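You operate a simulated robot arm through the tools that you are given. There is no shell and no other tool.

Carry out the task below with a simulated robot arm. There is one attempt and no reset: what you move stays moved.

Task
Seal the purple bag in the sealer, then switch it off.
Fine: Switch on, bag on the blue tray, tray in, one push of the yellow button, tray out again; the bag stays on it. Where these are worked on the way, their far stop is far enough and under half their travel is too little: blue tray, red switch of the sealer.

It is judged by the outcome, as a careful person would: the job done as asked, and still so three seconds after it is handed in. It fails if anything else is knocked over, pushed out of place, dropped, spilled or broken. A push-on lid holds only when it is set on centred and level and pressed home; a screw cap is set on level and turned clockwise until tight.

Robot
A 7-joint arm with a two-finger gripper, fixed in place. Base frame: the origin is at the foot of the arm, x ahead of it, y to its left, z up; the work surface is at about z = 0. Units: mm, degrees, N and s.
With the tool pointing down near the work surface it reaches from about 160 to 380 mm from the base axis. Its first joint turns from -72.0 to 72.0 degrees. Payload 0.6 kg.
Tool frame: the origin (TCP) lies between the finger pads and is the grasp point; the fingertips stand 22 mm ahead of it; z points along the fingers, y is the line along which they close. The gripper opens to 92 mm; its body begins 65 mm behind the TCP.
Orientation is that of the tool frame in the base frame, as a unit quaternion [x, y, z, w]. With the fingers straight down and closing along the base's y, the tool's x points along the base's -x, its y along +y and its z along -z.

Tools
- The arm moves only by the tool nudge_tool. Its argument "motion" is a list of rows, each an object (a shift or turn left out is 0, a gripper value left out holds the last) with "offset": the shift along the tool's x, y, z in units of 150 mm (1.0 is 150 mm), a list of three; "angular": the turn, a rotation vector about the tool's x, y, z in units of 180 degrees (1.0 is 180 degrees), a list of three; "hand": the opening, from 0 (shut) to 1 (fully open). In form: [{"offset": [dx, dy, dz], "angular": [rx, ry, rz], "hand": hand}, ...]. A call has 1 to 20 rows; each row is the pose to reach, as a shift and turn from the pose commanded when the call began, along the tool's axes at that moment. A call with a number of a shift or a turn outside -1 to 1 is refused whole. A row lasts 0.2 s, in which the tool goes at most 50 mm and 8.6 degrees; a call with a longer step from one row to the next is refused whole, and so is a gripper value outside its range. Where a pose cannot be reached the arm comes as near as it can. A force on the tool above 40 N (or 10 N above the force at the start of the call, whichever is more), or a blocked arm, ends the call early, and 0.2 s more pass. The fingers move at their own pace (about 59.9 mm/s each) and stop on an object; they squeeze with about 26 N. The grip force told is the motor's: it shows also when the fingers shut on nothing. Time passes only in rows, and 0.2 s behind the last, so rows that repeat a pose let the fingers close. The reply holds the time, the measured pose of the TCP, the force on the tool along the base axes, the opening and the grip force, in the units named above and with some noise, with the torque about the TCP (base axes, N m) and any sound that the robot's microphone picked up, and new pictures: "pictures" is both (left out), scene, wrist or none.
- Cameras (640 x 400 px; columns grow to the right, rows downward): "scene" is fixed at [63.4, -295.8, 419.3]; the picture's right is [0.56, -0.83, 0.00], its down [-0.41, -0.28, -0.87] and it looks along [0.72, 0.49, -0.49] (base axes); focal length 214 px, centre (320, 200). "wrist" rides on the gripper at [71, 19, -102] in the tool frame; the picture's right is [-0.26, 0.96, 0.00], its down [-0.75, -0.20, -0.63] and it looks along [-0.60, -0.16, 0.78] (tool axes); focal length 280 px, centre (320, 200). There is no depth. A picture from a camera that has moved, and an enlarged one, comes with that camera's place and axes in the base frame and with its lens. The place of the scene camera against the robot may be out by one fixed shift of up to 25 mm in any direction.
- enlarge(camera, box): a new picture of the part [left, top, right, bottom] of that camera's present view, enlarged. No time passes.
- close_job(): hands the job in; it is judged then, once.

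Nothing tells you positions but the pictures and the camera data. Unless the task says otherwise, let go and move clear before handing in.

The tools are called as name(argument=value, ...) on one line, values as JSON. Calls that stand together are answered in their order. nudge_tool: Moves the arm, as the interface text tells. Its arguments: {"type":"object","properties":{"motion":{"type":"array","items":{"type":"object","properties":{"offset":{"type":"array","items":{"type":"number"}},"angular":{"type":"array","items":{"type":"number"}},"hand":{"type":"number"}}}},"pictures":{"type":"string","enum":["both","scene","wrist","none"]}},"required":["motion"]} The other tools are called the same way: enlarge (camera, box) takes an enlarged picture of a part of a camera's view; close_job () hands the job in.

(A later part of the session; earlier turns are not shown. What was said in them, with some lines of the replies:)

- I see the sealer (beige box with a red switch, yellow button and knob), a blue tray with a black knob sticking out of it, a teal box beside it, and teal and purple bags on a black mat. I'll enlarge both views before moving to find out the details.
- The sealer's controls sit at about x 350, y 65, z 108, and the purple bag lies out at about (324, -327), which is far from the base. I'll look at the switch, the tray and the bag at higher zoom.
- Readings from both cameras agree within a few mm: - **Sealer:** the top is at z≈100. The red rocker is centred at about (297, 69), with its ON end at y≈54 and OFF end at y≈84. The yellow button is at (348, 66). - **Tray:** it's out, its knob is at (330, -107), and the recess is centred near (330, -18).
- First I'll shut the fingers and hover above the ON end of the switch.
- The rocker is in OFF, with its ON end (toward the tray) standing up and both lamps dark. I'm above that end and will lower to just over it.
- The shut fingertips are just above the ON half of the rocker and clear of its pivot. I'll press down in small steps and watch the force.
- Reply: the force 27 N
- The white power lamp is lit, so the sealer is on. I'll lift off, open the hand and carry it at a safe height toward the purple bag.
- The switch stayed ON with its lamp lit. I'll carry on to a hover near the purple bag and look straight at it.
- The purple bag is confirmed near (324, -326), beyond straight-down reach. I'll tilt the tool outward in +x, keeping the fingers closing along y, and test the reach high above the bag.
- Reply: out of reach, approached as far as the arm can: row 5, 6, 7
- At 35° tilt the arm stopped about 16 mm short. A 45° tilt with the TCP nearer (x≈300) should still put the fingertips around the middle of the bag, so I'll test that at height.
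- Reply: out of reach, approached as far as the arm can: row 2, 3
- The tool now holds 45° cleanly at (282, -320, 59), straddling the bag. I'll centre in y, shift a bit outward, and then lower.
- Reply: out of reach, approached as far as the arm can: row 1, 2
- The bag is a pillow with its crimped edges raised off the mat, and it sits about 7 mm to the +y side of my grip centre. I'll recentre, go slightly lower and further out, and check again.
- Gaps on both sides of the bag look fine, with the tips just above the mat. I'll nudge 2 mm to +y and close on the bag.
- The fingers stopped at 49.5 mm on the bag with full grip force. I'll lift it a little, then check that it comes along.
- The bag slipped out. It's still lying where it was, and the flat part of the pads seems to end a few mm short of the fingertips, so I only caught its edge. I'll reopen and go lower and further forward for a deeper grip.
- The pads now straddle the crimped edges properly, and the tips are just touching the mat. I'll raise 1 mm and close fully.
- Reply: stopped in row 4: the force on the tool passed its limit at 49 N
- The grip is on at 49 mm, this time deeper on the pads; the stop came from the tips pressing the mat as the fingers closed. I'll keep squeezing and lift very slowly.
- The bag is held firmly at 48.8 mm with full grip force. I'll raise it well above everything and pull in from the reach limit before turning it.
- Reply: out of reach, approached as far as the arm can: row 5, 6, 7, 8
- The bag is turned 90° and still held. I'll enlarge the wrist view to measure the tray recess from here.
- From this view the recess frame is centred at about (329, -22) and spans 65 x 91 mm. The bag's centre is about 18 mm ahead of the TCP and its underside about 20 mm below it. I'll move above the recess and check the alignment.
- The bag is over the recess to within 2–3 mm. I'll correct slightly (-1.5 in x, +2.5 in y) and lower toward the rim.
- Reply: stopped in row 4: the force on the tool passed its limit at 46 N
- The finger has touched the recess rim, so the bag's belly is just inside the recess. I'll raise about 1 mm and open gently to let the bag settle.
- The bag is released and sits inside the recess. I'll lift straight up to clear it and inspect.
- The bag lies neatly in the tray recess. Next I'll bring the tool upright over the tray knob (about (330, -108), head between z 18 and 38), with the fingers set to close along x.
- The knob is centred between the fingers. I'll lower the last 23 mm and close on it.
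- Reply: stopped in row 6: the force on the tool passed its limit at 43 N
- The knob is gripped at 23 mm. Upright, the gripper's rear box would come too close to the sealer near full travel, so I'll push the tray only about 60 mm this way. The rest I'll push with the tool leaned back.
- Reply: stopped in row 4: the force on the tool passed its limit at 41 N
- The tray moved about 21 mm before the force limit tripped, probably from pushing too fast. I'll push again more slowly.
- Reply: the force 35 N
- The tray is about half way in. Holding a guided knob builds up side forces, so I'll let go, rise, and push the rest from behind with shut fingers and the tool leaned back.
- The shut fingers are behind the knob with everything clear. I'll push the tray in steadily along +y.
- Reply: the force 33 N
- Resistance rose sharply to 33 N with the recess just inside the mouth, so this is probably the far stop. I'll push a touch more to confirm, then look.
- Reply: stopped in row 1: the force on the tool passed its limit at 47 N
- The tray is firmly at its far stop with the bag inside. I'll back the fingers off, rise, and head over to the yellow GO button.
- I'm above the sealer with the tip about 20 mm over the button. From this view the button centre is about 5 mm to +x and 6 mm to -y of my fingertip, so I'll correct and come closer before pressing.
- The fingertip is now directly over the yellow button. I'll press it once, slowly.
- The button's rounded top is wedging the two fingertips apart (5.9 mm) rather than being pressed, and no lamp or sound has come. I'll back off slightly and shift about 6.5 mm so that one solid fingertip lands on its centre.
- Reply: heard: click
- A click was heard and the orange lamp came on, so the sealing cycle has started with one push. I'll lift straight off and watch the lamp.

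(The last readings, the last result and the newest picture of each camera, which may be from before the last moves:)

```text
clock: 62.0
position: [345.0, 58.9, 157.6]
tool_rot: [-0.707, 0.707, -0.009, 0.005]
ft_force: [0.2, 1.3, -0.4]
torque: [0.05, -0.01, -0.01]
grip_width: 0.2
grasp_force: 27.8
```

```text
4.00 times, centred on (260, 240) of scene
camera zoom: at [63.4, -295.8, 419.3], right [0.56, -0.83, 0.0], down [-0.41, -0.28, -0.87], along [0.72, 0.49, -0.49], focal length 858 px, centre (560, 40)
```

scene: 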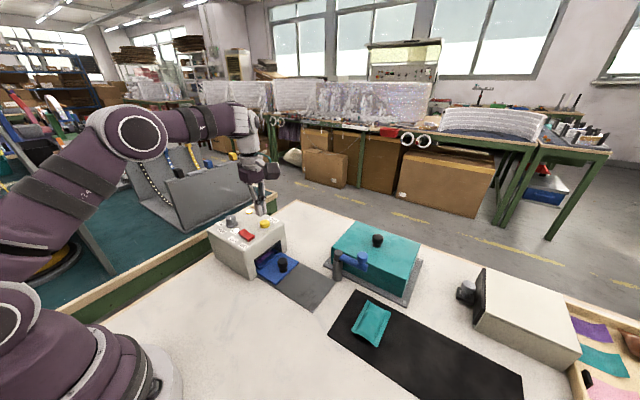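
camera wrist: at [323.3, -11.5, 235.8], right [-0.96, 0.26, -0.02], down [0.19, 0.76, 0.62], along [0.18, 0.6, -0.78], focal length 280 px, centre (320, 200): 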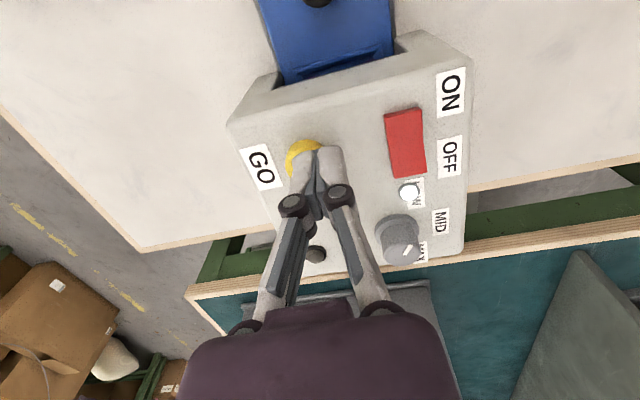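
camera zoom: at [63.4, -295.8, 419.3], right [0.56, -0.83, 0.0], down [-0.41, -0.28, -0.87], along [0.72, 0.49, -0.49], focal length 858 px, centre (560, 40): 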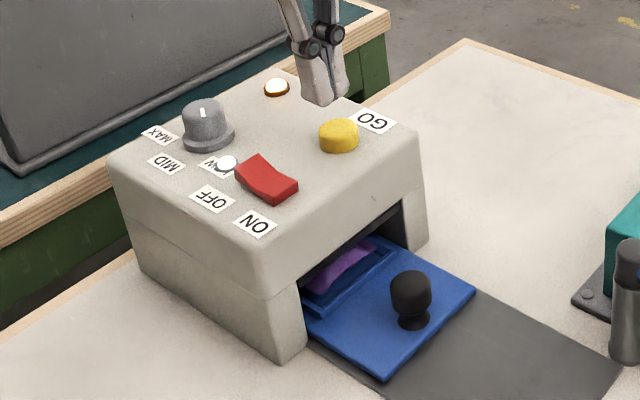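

The orange lamp is still lit, so the cycle is running. Meanwhile I'll move back over the front of the sealer and lean the tool, ready to hook the knob from its sealer side.

nudge_tool(motion=[{"offset": [0.083, 0.027, 0], "angular": [0, -0.0347, 0], "hand": 0.0}, {"offset": [0.167, 0.053, 0], "angular": [0, -0.0694, 0], "hand": 0.0}, {"offset": [0.25, 0.08, 0], "angular": [0, -0.1042, 0], "hand": 0.0}, {"offset": [0.333, 0.107, 0], "angular": [0, -0.1389, 0], "hand": 0.0}, {"offset": [0.333, 0.107, 0], "angular": [0, -0.1389, 0], "hand": 0.0}], pictures="both")

enlarge(camera="wrist", box=[220, 0, 460, 200])

enlarge(camera="scene", box=[200, 190, 320, 290])

```text
clock: 63.2
position: [330.6, 8.9, 156.7]
tool_rot: [0.692, -0.689, -0.143, -0.159]
ft_force: [-0.2, 0.0, 0.0]
torque: [0.03, 0.0, -0.03]
grip_width: 0.2
grasp_force: 27.7
camera wrist: at [308.8, -98.5, 219.0], right [-0.97, 0.24, 0.09], down [0.19, 0.42, 0.89], along [0.17, 0.87, -0.45], focal length 280 px, centre (320, 200)
```

scene: 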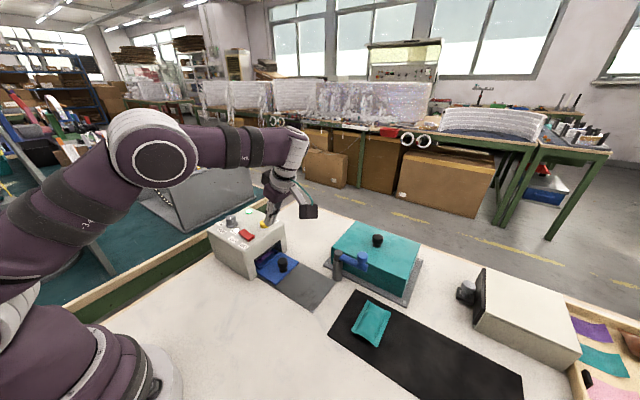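
wrist: 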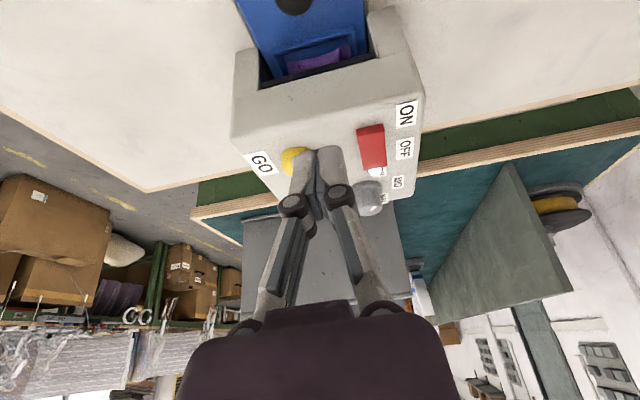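

```text
2.00 times, centred on (340, 100) of wrist
camera zoom: at [308.8, -98.5, 219.0], right [-0.97, 0.24, 0.09], down [0.19, 0.42, 0.89], along [0.17, 0.87, -0.45], focal length 561 px, centre (280, 400)
```

zoom: 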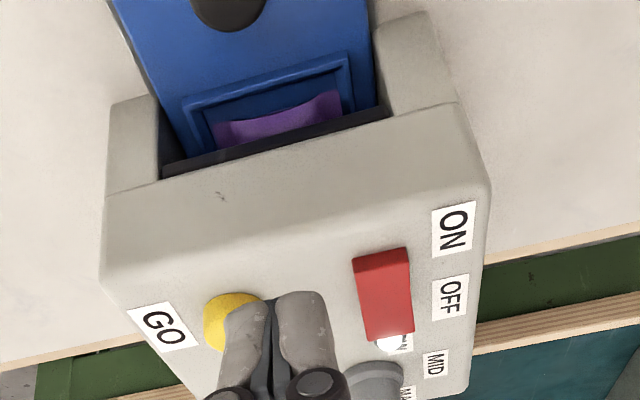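

```text
4.00 times, centred on (260, 240) of scene
camera zoom: at [63.4, -295.8, 419.3], right [0.56, -0.83, 0.0], down [-0.41, -0.28, -0.87], along [0.72, 0.49, -0.49], focal length 858 px, centre (560, 40)
```

zoom: 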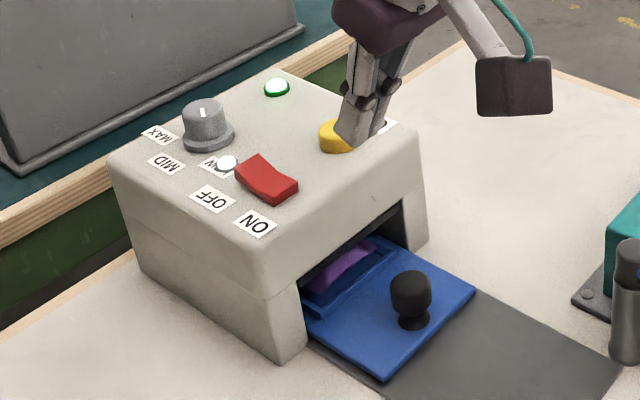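

The lamp has turned green, so the bag is sealed. The knob's sealer-side edge is at about y = 2, and I'll lower the shut fingers between the knob and the sealer, pausing part way to check clearance.

nudge_tool(motion=[{"offset": [0.005, 0.005, 0.1], "hand": 0.0}, {"offset": [0.05, 0.011, 0.2], "hand": 0.0}, {"offset": [0.1, 0.011, 0.31], "hand": 0.0}, {"offset": [0.155, 0.011, 0.43], "hand": 0.0}, {"offset": [0.209, 0.011, 0.54], "hand": 0.0}, {"offset": [0.209, 0.011, 0.54], "hand": 0.0}], pictures="both")

enlarge(camera="wrist", box=[220, 20, 460, 220])

enlarge(camera="scene", box=[230, 210, 330, 290])

```text
clock: 64.6
position: [328.9, 16.3, 69.4]
tool_rot: [0.692, -0.69, -0.143, -0.158]
ft_force: [0.7, -0.3, -0.6]
torque: [0.02, -0.02, 0.01]
grip_width: 0.1
grasp_force: 28.5
camera wrist: at [308.1, -91.0, 132.6], right [-0.97, 0.24, 0.09], down [0.19, 0.42, 0.89], along [0.17, 0.87, -0.45], focal length 280 px, centre (320, 200)
```

scene: 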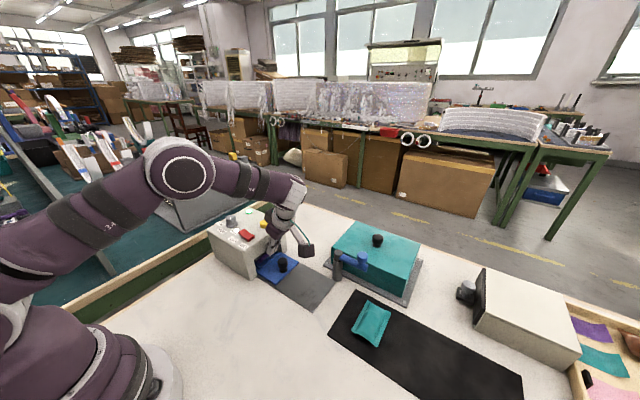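
wrist: 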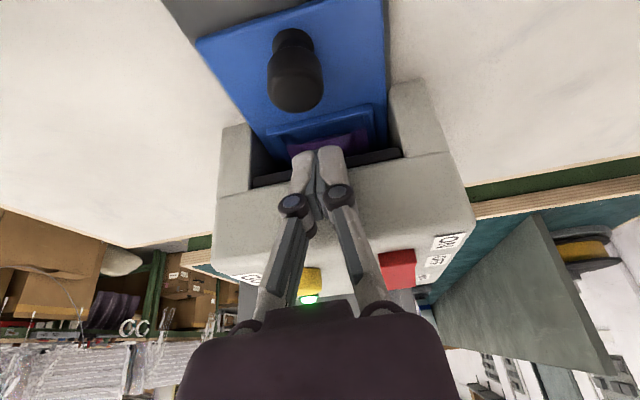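

```text
2.00 times, centred on (340, 120) of wrist
camera zoom: at [308.1, -91.0, 132.6], right [-0.97, 0.24, 0.09], down [0.19, 0.42, 0.89], along [0.17, 0.87, -0.45], focal length 561 px, centre (280, 360)
```

zoom: 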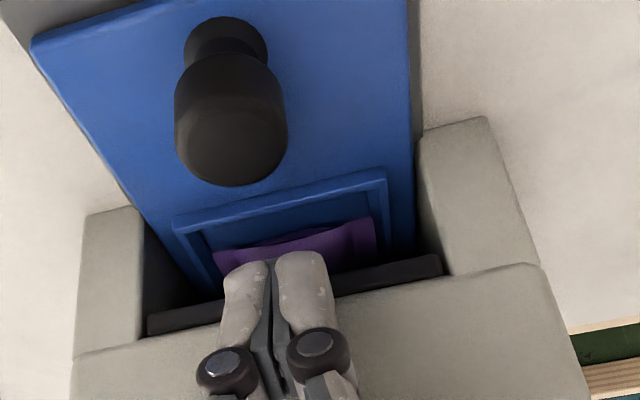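

```text
5.00 times, centred on (280, 250) of scene
camera zoom: at [63.4, -295.8, 419.3], right [0.56, -0.83, 0.0], down [-0.41, -0.28, -0.87], along [0.72, 0.49, -0.49], focal length 1072 px, centre (520, -50)
```

zoom: 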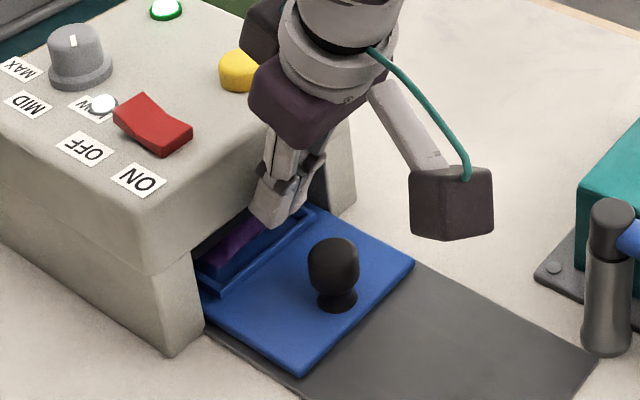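

nudge_tool(motion=[{"offset": [0.02, 0, 0.044], "hand": 0.0}, {"offset": [0.041, 0, 0.088], "hand": 0.0}, {"offset": [0.061, 0, 0.131], "hand": 0.0}, {"offset": [0.0789, 0, 0.169], "hand": 0.0}, {"offset": [0.0789, 0, 0.169], "hand": 0.0}], pictures="both")

enlarge(camera="wrist", box=[220, 20, 460, 220])

enlarge(camera="scene", box=[230, 210, 330, 290])

```text
clock: 65.8
position: [329.4, 15.7, 43.0]
tool_rot: [0.692, -0.689, -0.143, -0.158]
ft_force: [0.1, 0.1, 0.2]
torque: [0.01, 0.0, 0.03]
grip_width: 0.0
grasp_force: 28.3
camera wrist: at [308.2, -91.8, 105.3], right [-0.97, 0.24, 0.09], down [0.19, 0.42, 0.89], along [0.17, 0.87, -0.45], focal length 280 px, centre (320, 200)
```

scene: 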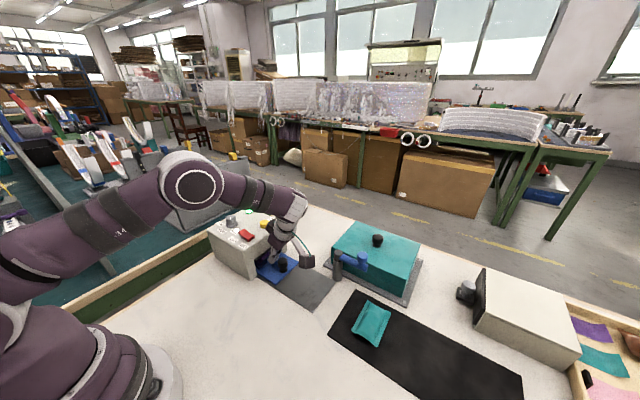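
wrist: 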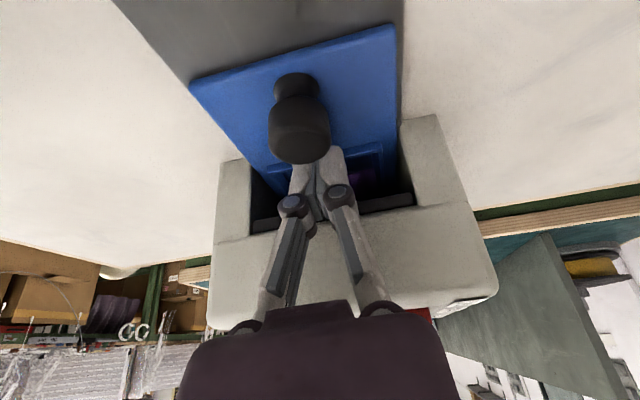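

```text
2.00 times, centred on (340, 120) of wrist
camera zoom: at [308.2, -91.8, 105.3], right [-0.97, 0.24, 0.09], down [0.19, 0.42, 0.89], along [0.17, 0.87, -0.45], focal length 561 px, centre (280, 360)
```

zoom: 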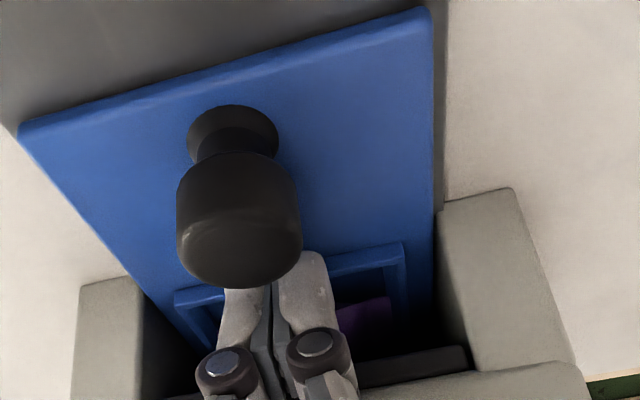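

```text
5.00 times, centred on (280, 250) of scene
camera zoom: at [63.4, -295.8, 419.3], right [0.56, -0.83, 0.0], down [-0.41, -0.28, -0.87], along [0.72, 0.49, -0.49], focal length 1072 px, centre (520, -50)
```

zoom: 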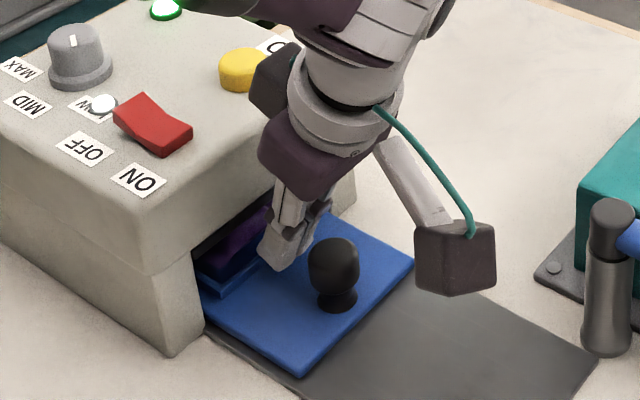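

The fingers are hooked between the knob and the sealer with no contact yet. I'll pull the tray out slowly along -y.

nudge_tool(motion=[{"offset": [0.0211, 0, -0.0099], "hand": 0.0}, {"offset": [0.0423, 0, -0.0197], "hand": 0.0}, {"offset": [0.0634, 0, -0.0296], "hand": 0.0}, {"offset": [0.0846, 0, -0.0394], "hand": 0.0}, {"offset": [0.1057, 0, -0.0493], "hand": 0.0}, {"offset": [0.1268, 0, -0.0592], "hand": 0.0}, {"offset": [0.148, 0, -0.069], "hand": 0.0}, {"offset": [0.1691, 0, -0.0789], "hand": 0.0}, {"offset": [0.1903, 0, -0.0887], "hand": 0.0}, {"offset": [0.2114, 0, -0.0986], "hand": 0.0}], pictures="both")

enlarge(camera="scene", box=[230, 210, 350, 300])

```text
clock: 68.0
position: [329.9, -21.2, 43.4]
tool_rot: [0.693, -0.689, -0.143, -0.158]
ft_force: [0.2, 0.8, 0.9]
torque: [0.02, -0.03, 0.01]
grip_width: 6.1
grasp_force: 27.4
camera wrist: at [309.3, -128.4, 105.2], right [-0.97, 0.24, 0.09], down [0.18, 0.42, 0.89], along [0.17, 0.87, -0.45], focal length 280 px, centre (320, 200)
```

scene: 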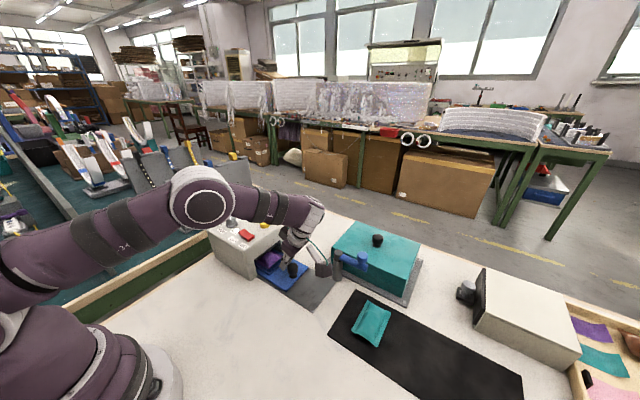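
wrist: 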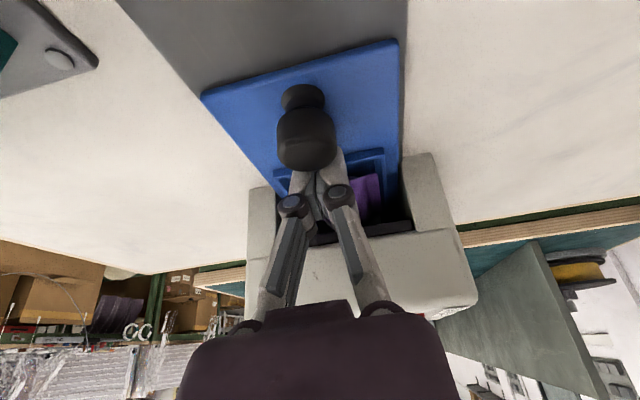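

```text
4.44 times, centred on (290, 255) of scene
camera zoom: at [63.4, -295.8, 419.3], right [0.56, -0.83, 0.0], down [-0.41, -0.28, -0.87], along [0.72, 0.49, -0.49], focal length 953 px, centre (453, -44)
```

zoom: 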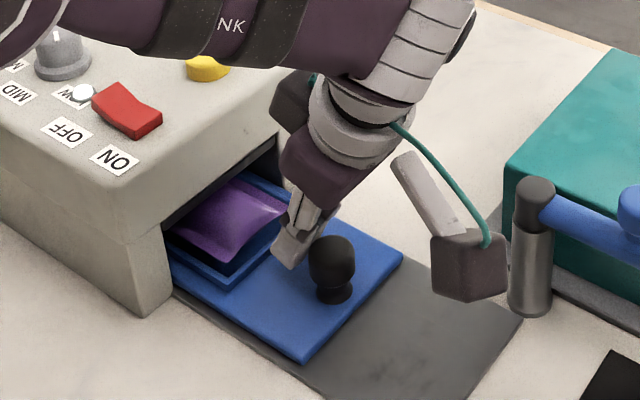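

The tray is coming out with the bag on it. I'll keep pulling at the same pace.

nudge_tool(motion=[{"offset": [0.0211, 0, -0.0099], "hand": 0.0}, {"offset": [0.0423, 0, -0.0197], "hand": 0.0}, {"offset": [0.0634, 0, -0.0296], "hand": 0.0}, {"offset": [0.0846, 0, -0.0394], "hand": 0.0}, {"offset": [0.1057, 0, -0.0493], "hand": 0.0}, {"offset": [0.1268, 0, -0.0592], "hand": 0.0}, {"offset": [0.148, 0, -0.069], "hand": 0.0}, {"offset": [0.1691, 0, -0.0789], "hand": 0.0}, {"offset": [0.1903, 0, -0.0887], "hand": 0.0}, {"offset": [0.2114, 0, -0.0986], "hand": 0.0}], pictures="both")

enlarge(camera="scene", box=[230, 210, 350, 300])

```text
clock: 70.2
position: [330.6, -54.4, 42.2]
tool_rot: [0.692, -0.689, -0.143, -0.159]
ft_force: [-0.2, 0.1, 0.3]
torque: [-0.01, 0.01, -0.02]
grip_width: 0.1
grasp_force: 28.2
camera wrist: at [309.7, -162.7, 105.3], right [-0.97, 0.24, 0.09], down [0.19, 0.42, 0.89], along [0.17, 0.87, -0.45], focal length 280 px, centre (320, 200)
```

scene: 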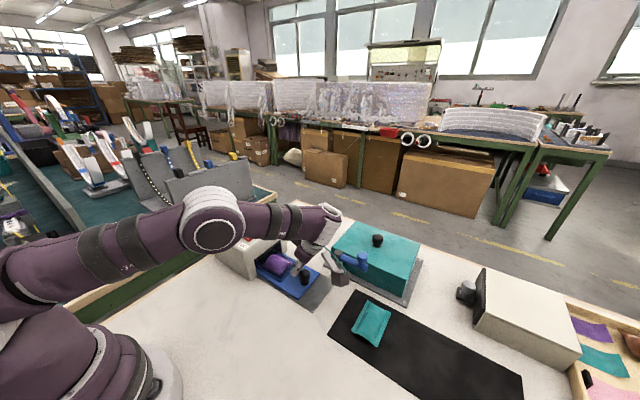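
wrist: 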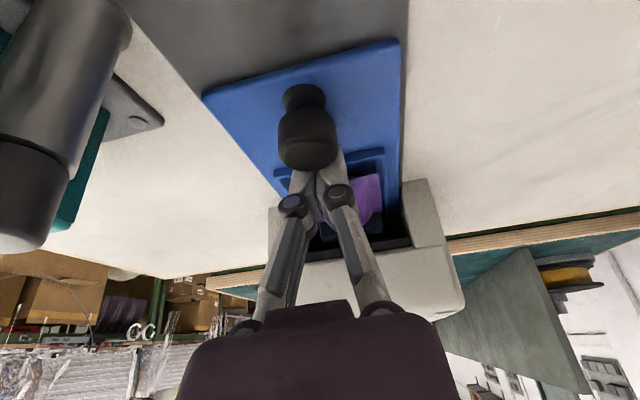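

```text
4.44 times, centred on (290, 255) of scene
camera zoom: at [63.4, -295.8, 419.3], right [0.56, -0.83, 0.0], down [-0.41, -0.28, -0.87], along [0.72, 0.49, -0.49], focal length 953 px, centre (453, -44)
```

zoom: 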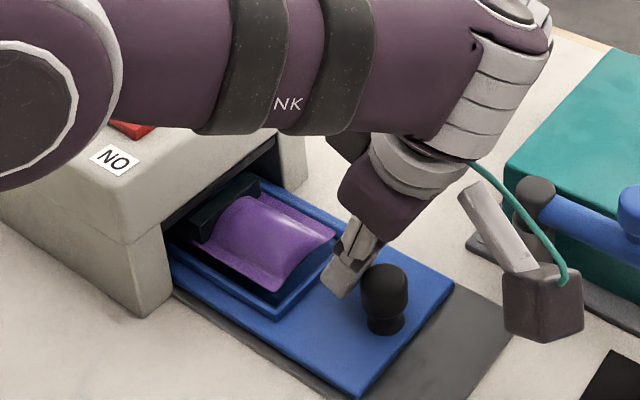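

nudge_tool(motion=[{"offset": [0.0211, 0, -0.0099], "hand": 0.0}, {"offset": [0.0423, 0, -0.0197], "hand": 0.0}, {"offset": [0.0634, 0, -0.0296], "hand": 0.0}, {"offset": [0.0846, 0, -0.0394], "hand": 0.0}, {"offset": [0.1057, 0, -0.0493], "hand": 0.0}, {"offset": [0.1268, 0, -0.0592], "hand": 0.0}, {"offset": [0.148, 0, -0.069], "hand": 0.0}, {"offset": [0.1691, 0, -0.0789], "hand": 0.0}], pictures="both")

enlarge(camera="scene", box=[230, 210, 350, 300])

```text
clock: 72.0
position: [329.7, -82.2, 44.1]
tool_rot: [0.692, -0.689, -0.144, -0.158]
ft_force: [0.7, 0.9, 0.2]
torque: [0.0, 0.0, 0.02]
grip_width: 6.2
grasp_force: 27.6
camera wrist: at [308.7, -190.0, 105.7], right [-0.97, 0.24, 0.09], down [0.19, 0.42, 0.89], along [0.17, 0.87, -0.45], focal length 280 px, centre (320, 200)
```

scene: 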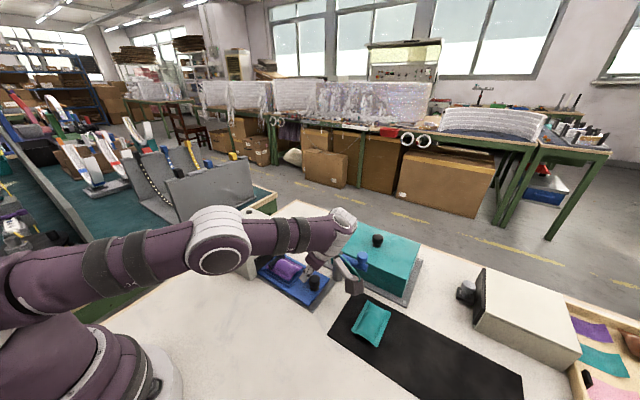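
wrist: 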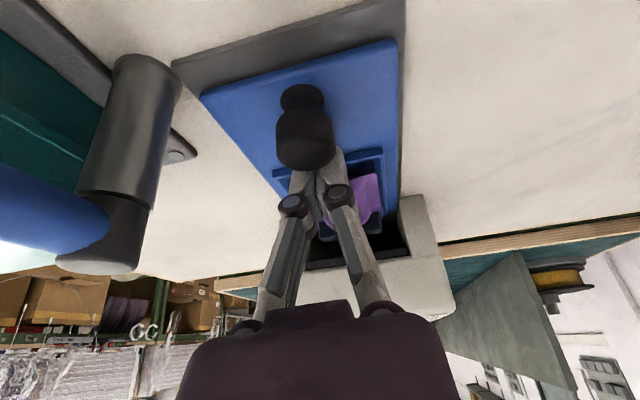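

```text
4.44 times, centred on (290, 255) of scene
camera zoom: at [63.4, -295.8, 419.3], right [0.56, -0.83, 0.0], down [-0.41, -0.28, -0.87], along [0.72, 0.49, -0.49], focal length 953 px, centre (453, -44)
```

zoom: 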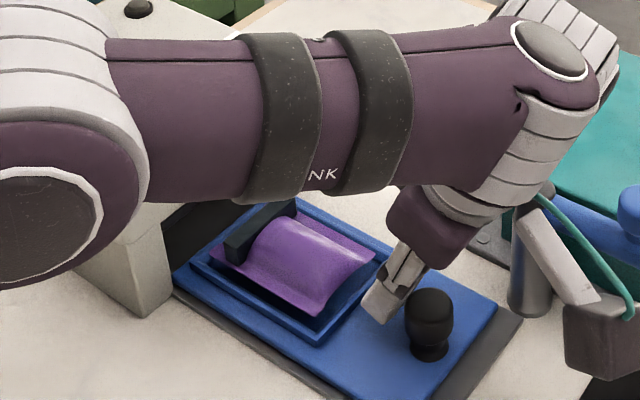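

nudge_tool(motion=[{"offset": [0.0181, 0, -0.0085], "hand": 0.0}, {"offset": [0.0362, 0, -0.0169], "hand": 0.0}, {"offset": [0.0544, 0, -0.0254], "hand": 0.0}, {"offset": [0.0725, 0, -0.0338], "hand": 0.0}, {"offset": [0.0906, 0, -0.0423], "hand": 0.0}, {"offset": [0.1087, 0, -0.0507], "hand": 0.0}], pictures="both")

enlarge(camera="scene", box=[240, 220, 360, 310])

enlarge(camera="wrist", box=[160, 0, 440, 220])

```text
clock: 73.1
position: [329.7, -92.1, 43.9]
tool_rot: [0.695, -0.685, -0.147, -0.161]
ft_force: [-2.8, 9.7, 5.8]
torque: [0.0, 0.07, 0.01]
grip_width: 5.8
grasp_force: 28.5
stopped in row 5: the force on the tool passed its limit at 47 N (the readings are from after the stop); the commanded pose is now the measured one
camera wrist: at [310.7, -199.7, 105.8], right [-0.97, 0.23, 0.09], down [0.18, 0.42, 0.89], along [0.16, 0.88, -0.45], focal length 280 px, centre (320, 200)
```

scene: 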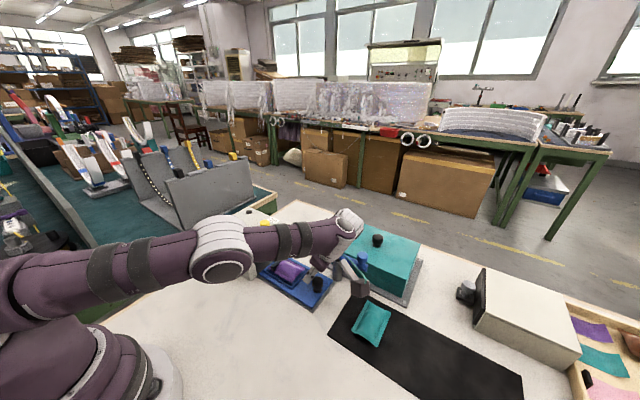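
wrist: 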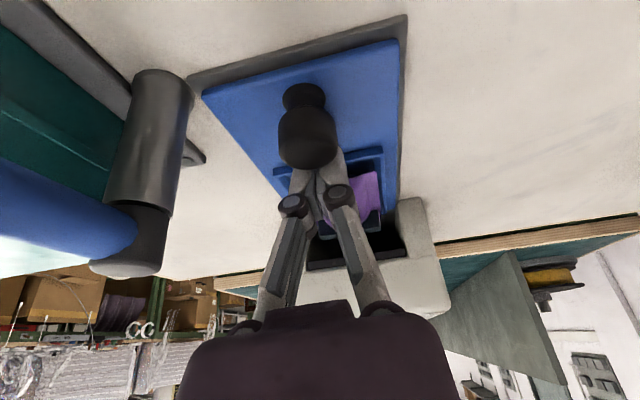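

```text
4.44 times, centred on (300, 265) of scene
camera zoom: at [63.4, -295.8, 419.3], right [0.56, -0.83, 0.0], down [-0.41, -0.28, -0.87], along [0.72, 0.49, -0.49], focal length 953 px, centre (409, -89)
```

zoom: 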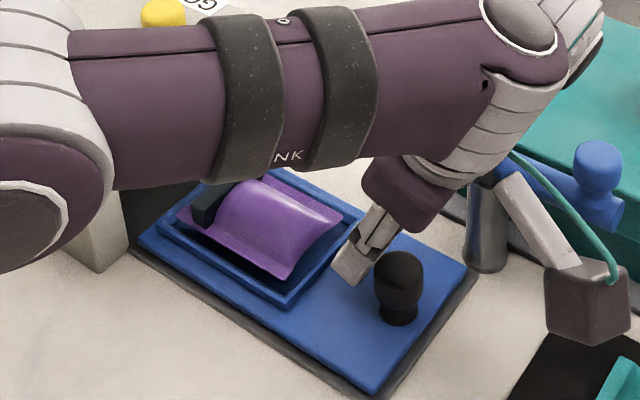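

```text
1.82 times, centred on (300, 110) of wrist
camera zoom: at [310.7, -199.7, 105.8], right [-0.97, 0.23, 0.09], down [0.18, 0.42, 0.89], along [0.16, 0.88, -0.45], focal length 510 px, centre (356, 364)
```

zoom: 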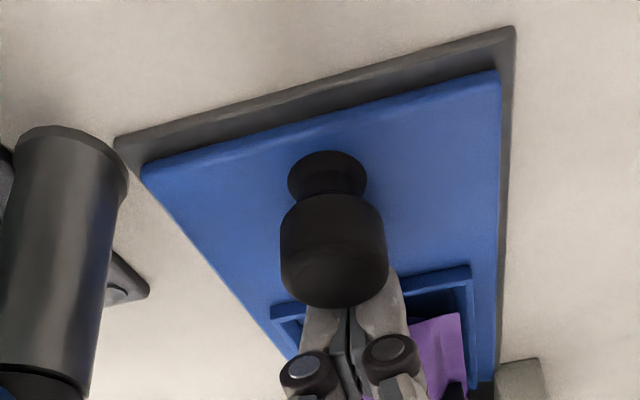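

The tray has reached its outer stop, with the bag still on it and now showing a dark seal strip. I'll unhook by moving +y 4 mm and then lift clear.

nudge_tool(motion=[{"offset": [-0.012, 0, 0.006], "hand": 0.0}, {"offset": [-0.0242, 0, 0.0113], "hand": 0.0}, {"offset": [-0.052, 0, -0.049], "hand": 0.0}, {"offset": [-0.095, 0, -0.14], "hand": 0.0}, {"offset": [-0.15, 0, -0.26], "hand": 0.0}, {"offset": [-0.21, 0, -0.39], "hand": 0.0}, {"offset": [-0.27, 0, -0.52], "hand": 0.0}, {"offset": [-0.334, 0, -0.653], "hand": 0.0}, {"offset": [-0.334, 0, -0.653], "hand": 0.0}], pictures="both")

enlarge(camera="scene", box=[200, 190, 360, 310])

enlarge(camera="wrist", box=[180, 0, 460, 220])

```text
clock: 75.1
position: [326.5, -88.7, 153.9]
tool_rot: [0.694, -0.686, -0.147, -0.159]
ft_force: [0.1, 0.7, 0.2]
torque: [0.04, 0.02, 0.01]
grip_width: 0.0
grasp_force: 27.7
camera wrist: at [307.1, -196.6, 216.6], right [-0.97, 0.23, 0.09], down [0.18, 0.42, 0.89], along [0.17, 0.88, -0.45], focal length 280 px, centre (320, 200)
```

scene: 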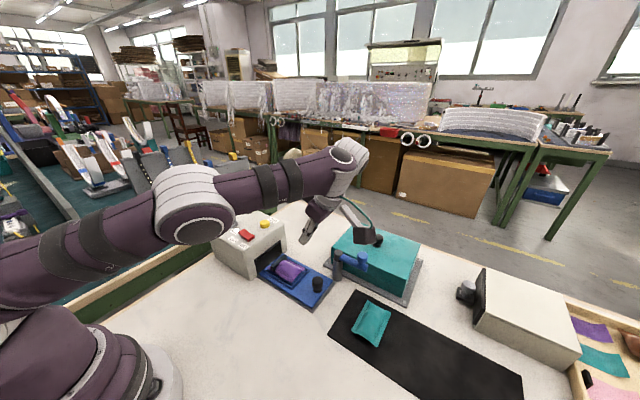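
wrist: 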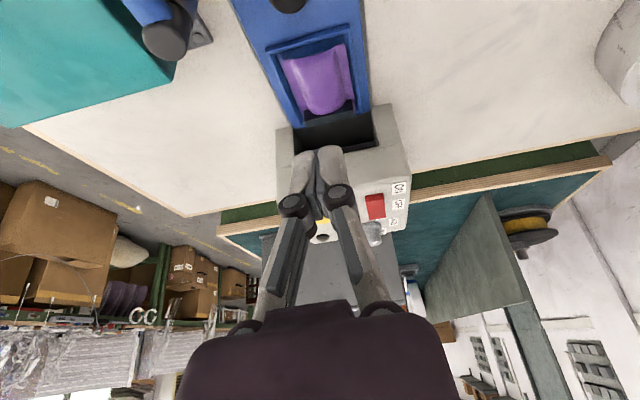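

```text
3.33 times, centred on (280, 250) of scene
camera zoom: at [63.4, -295.8, 419.3], right [0.56, -0.83, 0.0], down [-0.41, -0.28, -0.87], along [0.72, 0.49, -0.49], focal length 715 px, centre (453, 33)
```

zoom: 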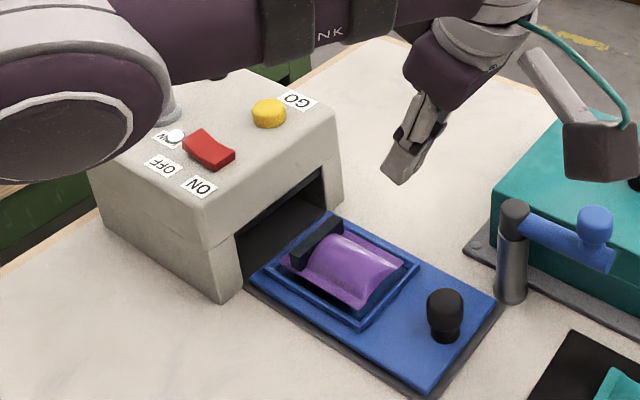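

```text
1.82 times, centred on (320, 110) of wrist
camera zoom: at [307.1, -196.6, 216.6], right [-0.97, 0.23, 0.09], down [0.18, 0.42, 0.89], along [0.17, 0.88, -0.45], focal length 510 px, centre (320, 364)
```

zoom: 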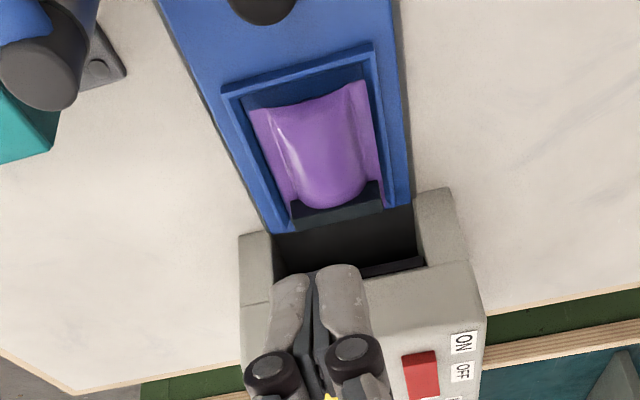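

The sealed bag is on the pulled-out tray. The last job is to switch the sealer off, so I'll go upright and travel over to the OFF end of the rocker.

nudge_tool(motion=[{"offset": [-0.089, 0.027, 0.035], "angular": [0, 0.0347, 0], "hand": 0.0}, {"offset": [-0.177, 0.053, 0.07], "angular": [0, 0.0694, 0], "hand": 0.0}, {"offset": [-0.266, 0.08, 0.105], "angular": [0, 0.1042, 0], "hand": 0.0}, {"offset": [-0.355, 0.107, 0.14], "angular": [0, 0.1389, 0], "hand": 0.0}, {"offset": [-0.444, 0.134, 0.175], "angular": [0, 0.1389, 0], "hand": 0.0}, {"offset": [-0.532, 0.16, 0.21], "angular": [0, 0.1389, 0], "hand": 0.0}, {"offset": [-0.621, 0.187, 0.2455], "angular": [0, 0.1389, 0], "hand": 0.0}, {"offset": [-0.621, 0.187, 0.2455], "angular": [0, 0.1389, 0], "hand": 0.0}], pictures="none")

```text
clock: 76.9
position: [299.9, 10.2, 159.3]
tool_rot: [0.71, -0.704, 0.008, -0.007]
ft_force: [0.3, 0.4, -0.2]
torque: [-0.01, -0.01, 0.02]
grip_width: 0.0
grasp_force: 27.7
```

nudge_tool(motion=[{"offset": [-0.1, 0.003, 0.005], "hand": 0.0}, {"offset": [-0.2, 0.006, 0.01], "hand": 0.0}, {"offset": [-0.3, 0.009, 0.015], "hand": 0.0}, {"offset": [-0.4, 0.013, 0.02], "hand": 0.0}, {"offset": [-0.467, 0.013, 0.027], "hand": 0.0}, {"offset": [-0.467, 0.013, 0.027], "hand": 0.0}], pictures="both")

enlarge(camera="wrist", box=[220, 40, 460, 240])

enlarge(camera="scene", box=[200, 180, 300, 255])

```text
clock: 78.3
position: [296.7, 82.6, 156.1]
tool_rot: [0.71, -0.704, 0.008, -0.008]
ft_force: [0.3, -0.3, 0.2]
torque: [0.02, -0.03, 0.01]
grip_width: 0.0
grasp_force: 27.6
camera wrist: at [275.5, 10.9, 256.8], right [-0.97, 0.25, -0.02], down [0.18, 0.75, 0.63], along [0.18, 0.61, -0.78], focal length 280 px, centre (320, 200)
```

scene: 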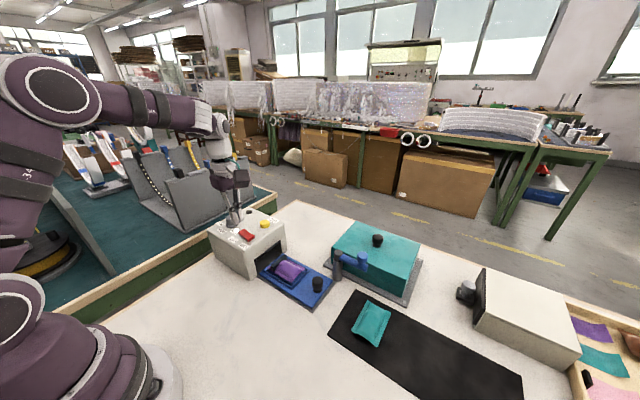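
wrist: 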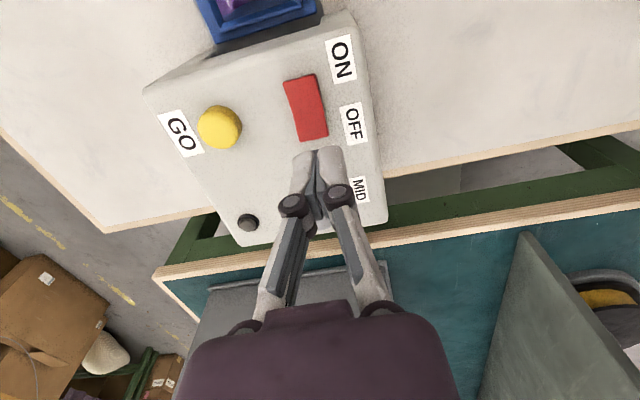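

```text
2.00 times, centred on (340, 140) of wrist
camera zoom: at [275.5, 10.9, 256.8], right [-0.97, 0.25, -0.02], down [0.18, 0.75, 0.63], along [0.18, 0.61, -0.78], focal length 561 px, centre (280, 320)
```

zoom: 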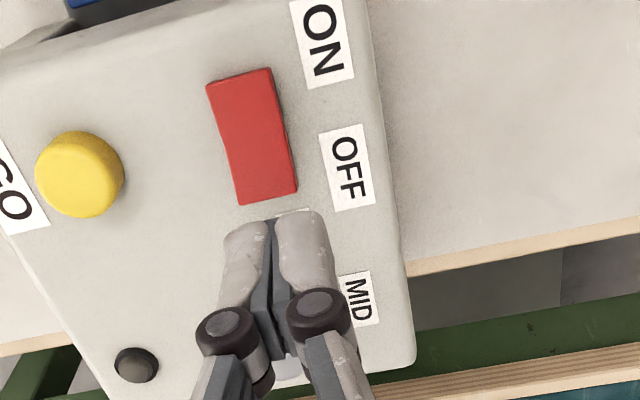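

```text
5.33 times, centred on (250, 218) of scene
camera zoom: at [63.4, -295.8, 419.3], right [0.56, -0.83, 0.0], down [-0.41, -0.28, -0.87], along [0.72, 0.49, -0.49], focal length 1144 px, centre (693, 107)
```

zoom: 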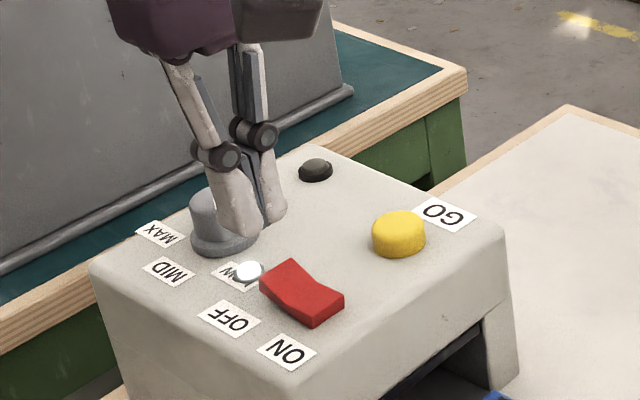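

nudge_tool(motion=[{"offset": [0.02, -0.013, 0.03], "hand": 0.0}, {"offset": [0.04, -0.027, 0.08], "hand": 0.0}, {"offset": [0.04, -0.027, 0.107], "hand": 0.0}, {"offset": [0.04, -0.027, 0.107], "hand": 0.0}], pictures="wrist")

enlarge(camera="wrist", box=[220, 40, 460, 240])

enlarge(camera="scene", box=[210, 200, 290, 260])

```text
clock: 79.3
position: [299.5, 73.5, 139.8]
tool_rot: [0.71, -0.704, 0.007, -0.008]
ft_force: [0.1, 0.1, 0.2]
torque: [-0.03, 0.01, -0.01]
grip_width: 0.0
grasp_force: 27.6
camera wrist: at [279.6, 3.1, 240.3], right [-0.97, 0.25, -0.02], down [0.18, 0.75, 0.63], along [0.18, 0.61, -0.78], focal length 280 px, centre (320, 200)
```

wrist: 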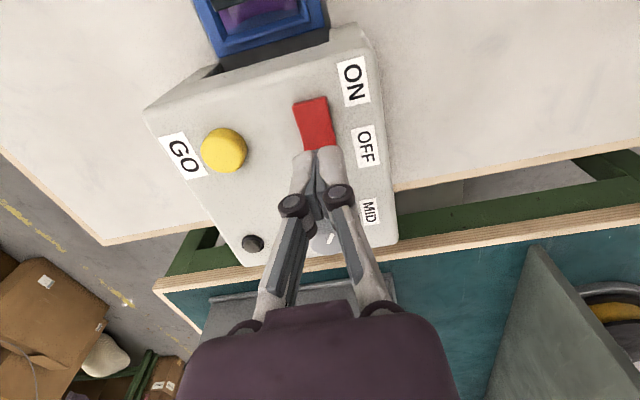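

```text
2.00 times, centred on (340, 140) of wrist
camera zoom: at [279.6, 3.1, 240.3], right [-0.97, 0.25, -0.02], down [0.18, 0.75, 0.63], along [0.18, 0.61, -0.78], focal length 561 px, centre (280, 320)
```

zoom: 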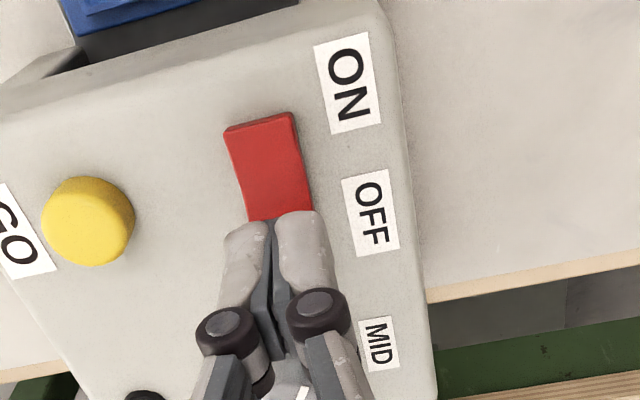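

```text
6.67 times, centred on (250, 230) of scene
camera zoom: at [63.4, -295.8, 419.3], right [0.56, -0.83, 0.0], down [-0.41, -0.28, -0.87], along [0.72, 0.49, -0.49], focal length 1430 px, centre (787, 0)
```

zoom: 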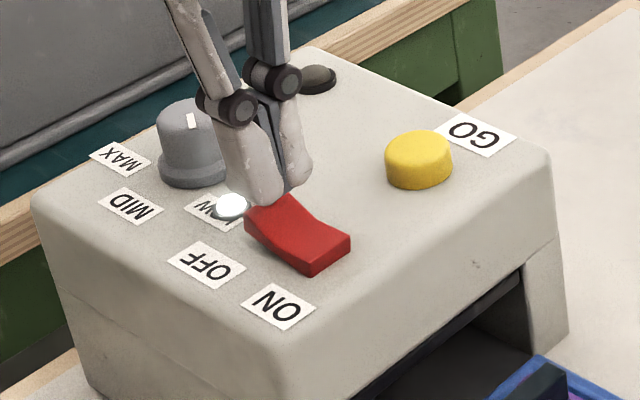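

The fingertips sit exactly over the OFF half of the rocker, with the lamp and dial clear. I'll press down gently.

nudge_tool(motion=[{"offset": [0, 0, 0.03], "hand": 0.0}, {"offset": [0, 0, 0.05], "hand": 0.0}, {"offset": [0, 0, 0.065], "hand": 0.0}, {"offset": [0, 0, 0.078], "hand": 0.0}, {"offset": [0, 0, 0.088], "hand": 0.0}], pictures="none")

enlarge(camera="scene", box=[210, 200, 290, 260])

```text
clock: 80.5
position: [298.9, 75.8, 125.5]
tool_rot: [0.71, -0.704, 0.008, -0.008]
ft_force: [0.1, -0.5, 1.2]
torque: [0.0, 0.02, -0.01]
grip_width: 0.0
grasp_force: 27.6
```

```text
6.67 times, centred on (250, 230) of scene
camera zoom: at [63.4, -295.8, 419.3], right [0.56, -0.83, 0.0], down [-0.41, -0.28, -0.87], along [0.72, 0.49, -0.49], focal length 1430 px, centre (787, 0)
```

zoom: 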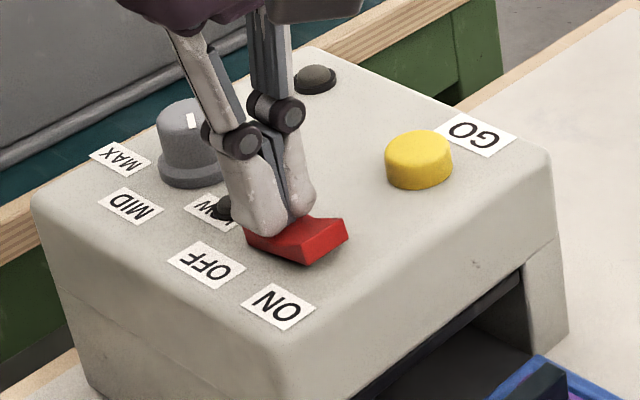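

The power lamp has gone out and the rocker has tipped to OFF. I'll press about 1.5 mm more to seat it at its stop, then lift off.

nudge_tool(motion=[{"offset": [0, 0, 0.006], "hand": 0.0}, {"offset": [0, 0, 0.012], "hand": 0.0}], pictures="none")

nudge_tool(motion=[{"offset": [0, 0, -0.06], "hand": 0.0}, {"offset": [0, 0, -0.16], "hand": 0.0}, {"offset": [0, 0, -0.3], "hand": 0.0}, {"offset": [0, 0, -0.45], "hand": 0.0}, {"offset": [0, 0, -0.6], "hand": 0.0}, {"offset": [0, 0, -0.6], "hand": 0.0}], pictures="both")

enlarge(camera="scene", box=[200, 190, 360, 310])

enlarge(camera="scene", box=[210, 200, 290, 260])

```text
clock: 81.1
position: [300.9, 74.7, 124.9]
tool_rot: [0.71, -0.704, 0.007, -0.007]
ft_force: [-0.2, 1.2, 0.0]
torque: [0.0, -0.02, -0.01]
grip_width: 0.0
grasp_force: 28.1
```

```text
clock: 82.5
position: [298.1, 76.0, 214.5]
tool_rot: [0.711, -0.704, 0.008, -0.008]
ft_force: [0.4, -1.0, 0.2]
torque: [-0.03, 0.02, 0.03]
grip_width: 0.0
grasp_force: 27.9
camera wrist: at [276.1, 4.0, 315.6], right [-0.97, 0.25, -0.02], down [0.18, 0.75, 0.63], along [0.18, 0.61, -0.78], focal length 280 px, centre (320, 200)
```

scene: 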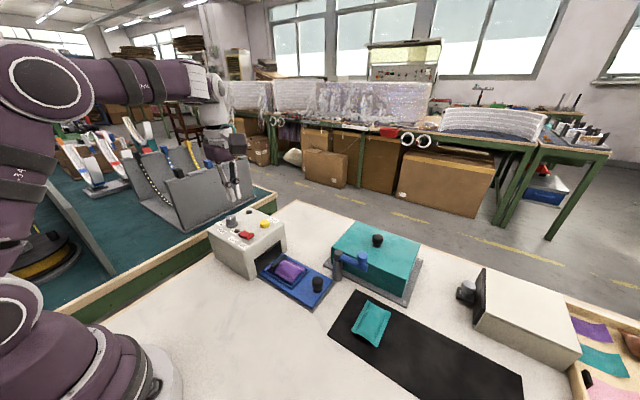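
wrist: 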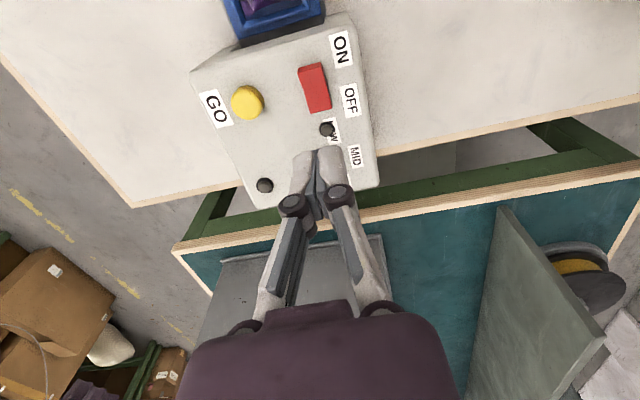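

```text
3.33 times, centred on (280, 250) of scene
camera zoom: at [63.4, -295.8, 419.3], right [0.56, -0.83, 0.0], down [-0.41, -0.28, -0.87], along [0.72, 0.49, -0.49], focal length 715 px, centre (453, 33)
```

zoom: 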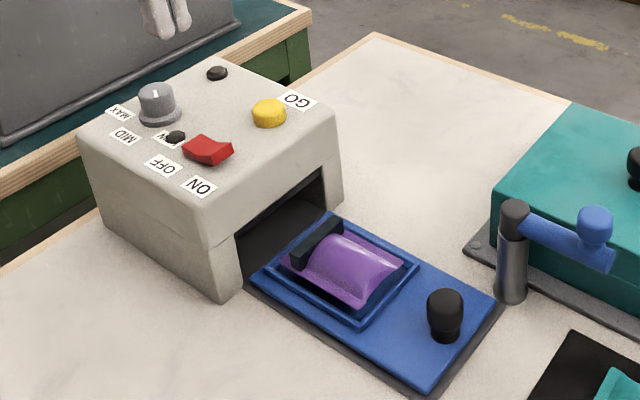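

```text
6.67 times, centred on (250, 230) of scene
camera zoom: at [63.4, -295.8, 419.3], right [0.56, -0.83, 0.0], down [-0.41, -0.28, -0.87], along [0.72, 0.49, -0.49], focal length 1430 px, centre (787, 0)
```

zoom: 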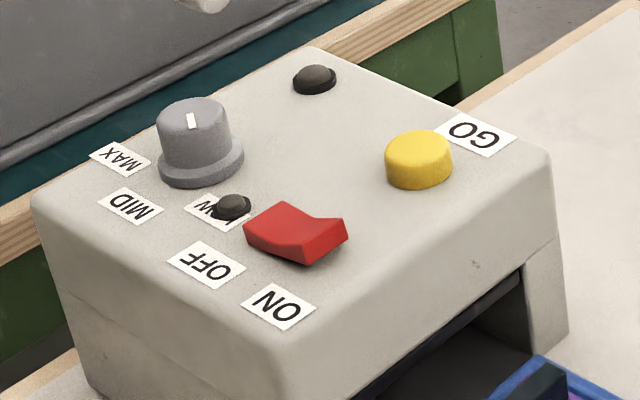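

Everything checks out:
- **Switch:** the rocker is at OFF and both lamps are dark.
- **Tray and bag:** the tray is fully out with the sealed purple bag on it.
- **Surroundings:** the teal bag, the mat and the rest are where they were.

The arm is well clear, so I'm handing the job in.

close_job()

```text
The job is handed in.
```

The purple bag is sealed and lying on the blue tray. The tray is pulled out to its stop, and the sealer is switched off.

- **Switch on:** I pressed the red switch to ON, and the white power lamp lit.
- **Bag on tray:** My first grip slipped and left the bag lying on the mat. The second, deeper grip held, and I set the bag in the tray recess.
- **Tray in:** I pushed the tray in until it stopped.
- **Yellow button:** On my first try the button pushed the fingertips apart, with no click and no lamp. I shifted over and pressed again: there was one click, and the orange lamp later turned green. I took that click as the one push.
- **Tray out:** I pulled the tray back to its outer stop. The bag came with it and now shows a dark seal strip at one end.
- **Switch off:** I pressed the red switch to OFF, and both lamps were dark afterwards.

The last pictures show the other items undisturbed. The arm was raised clear of the sealer before I handed the job in.
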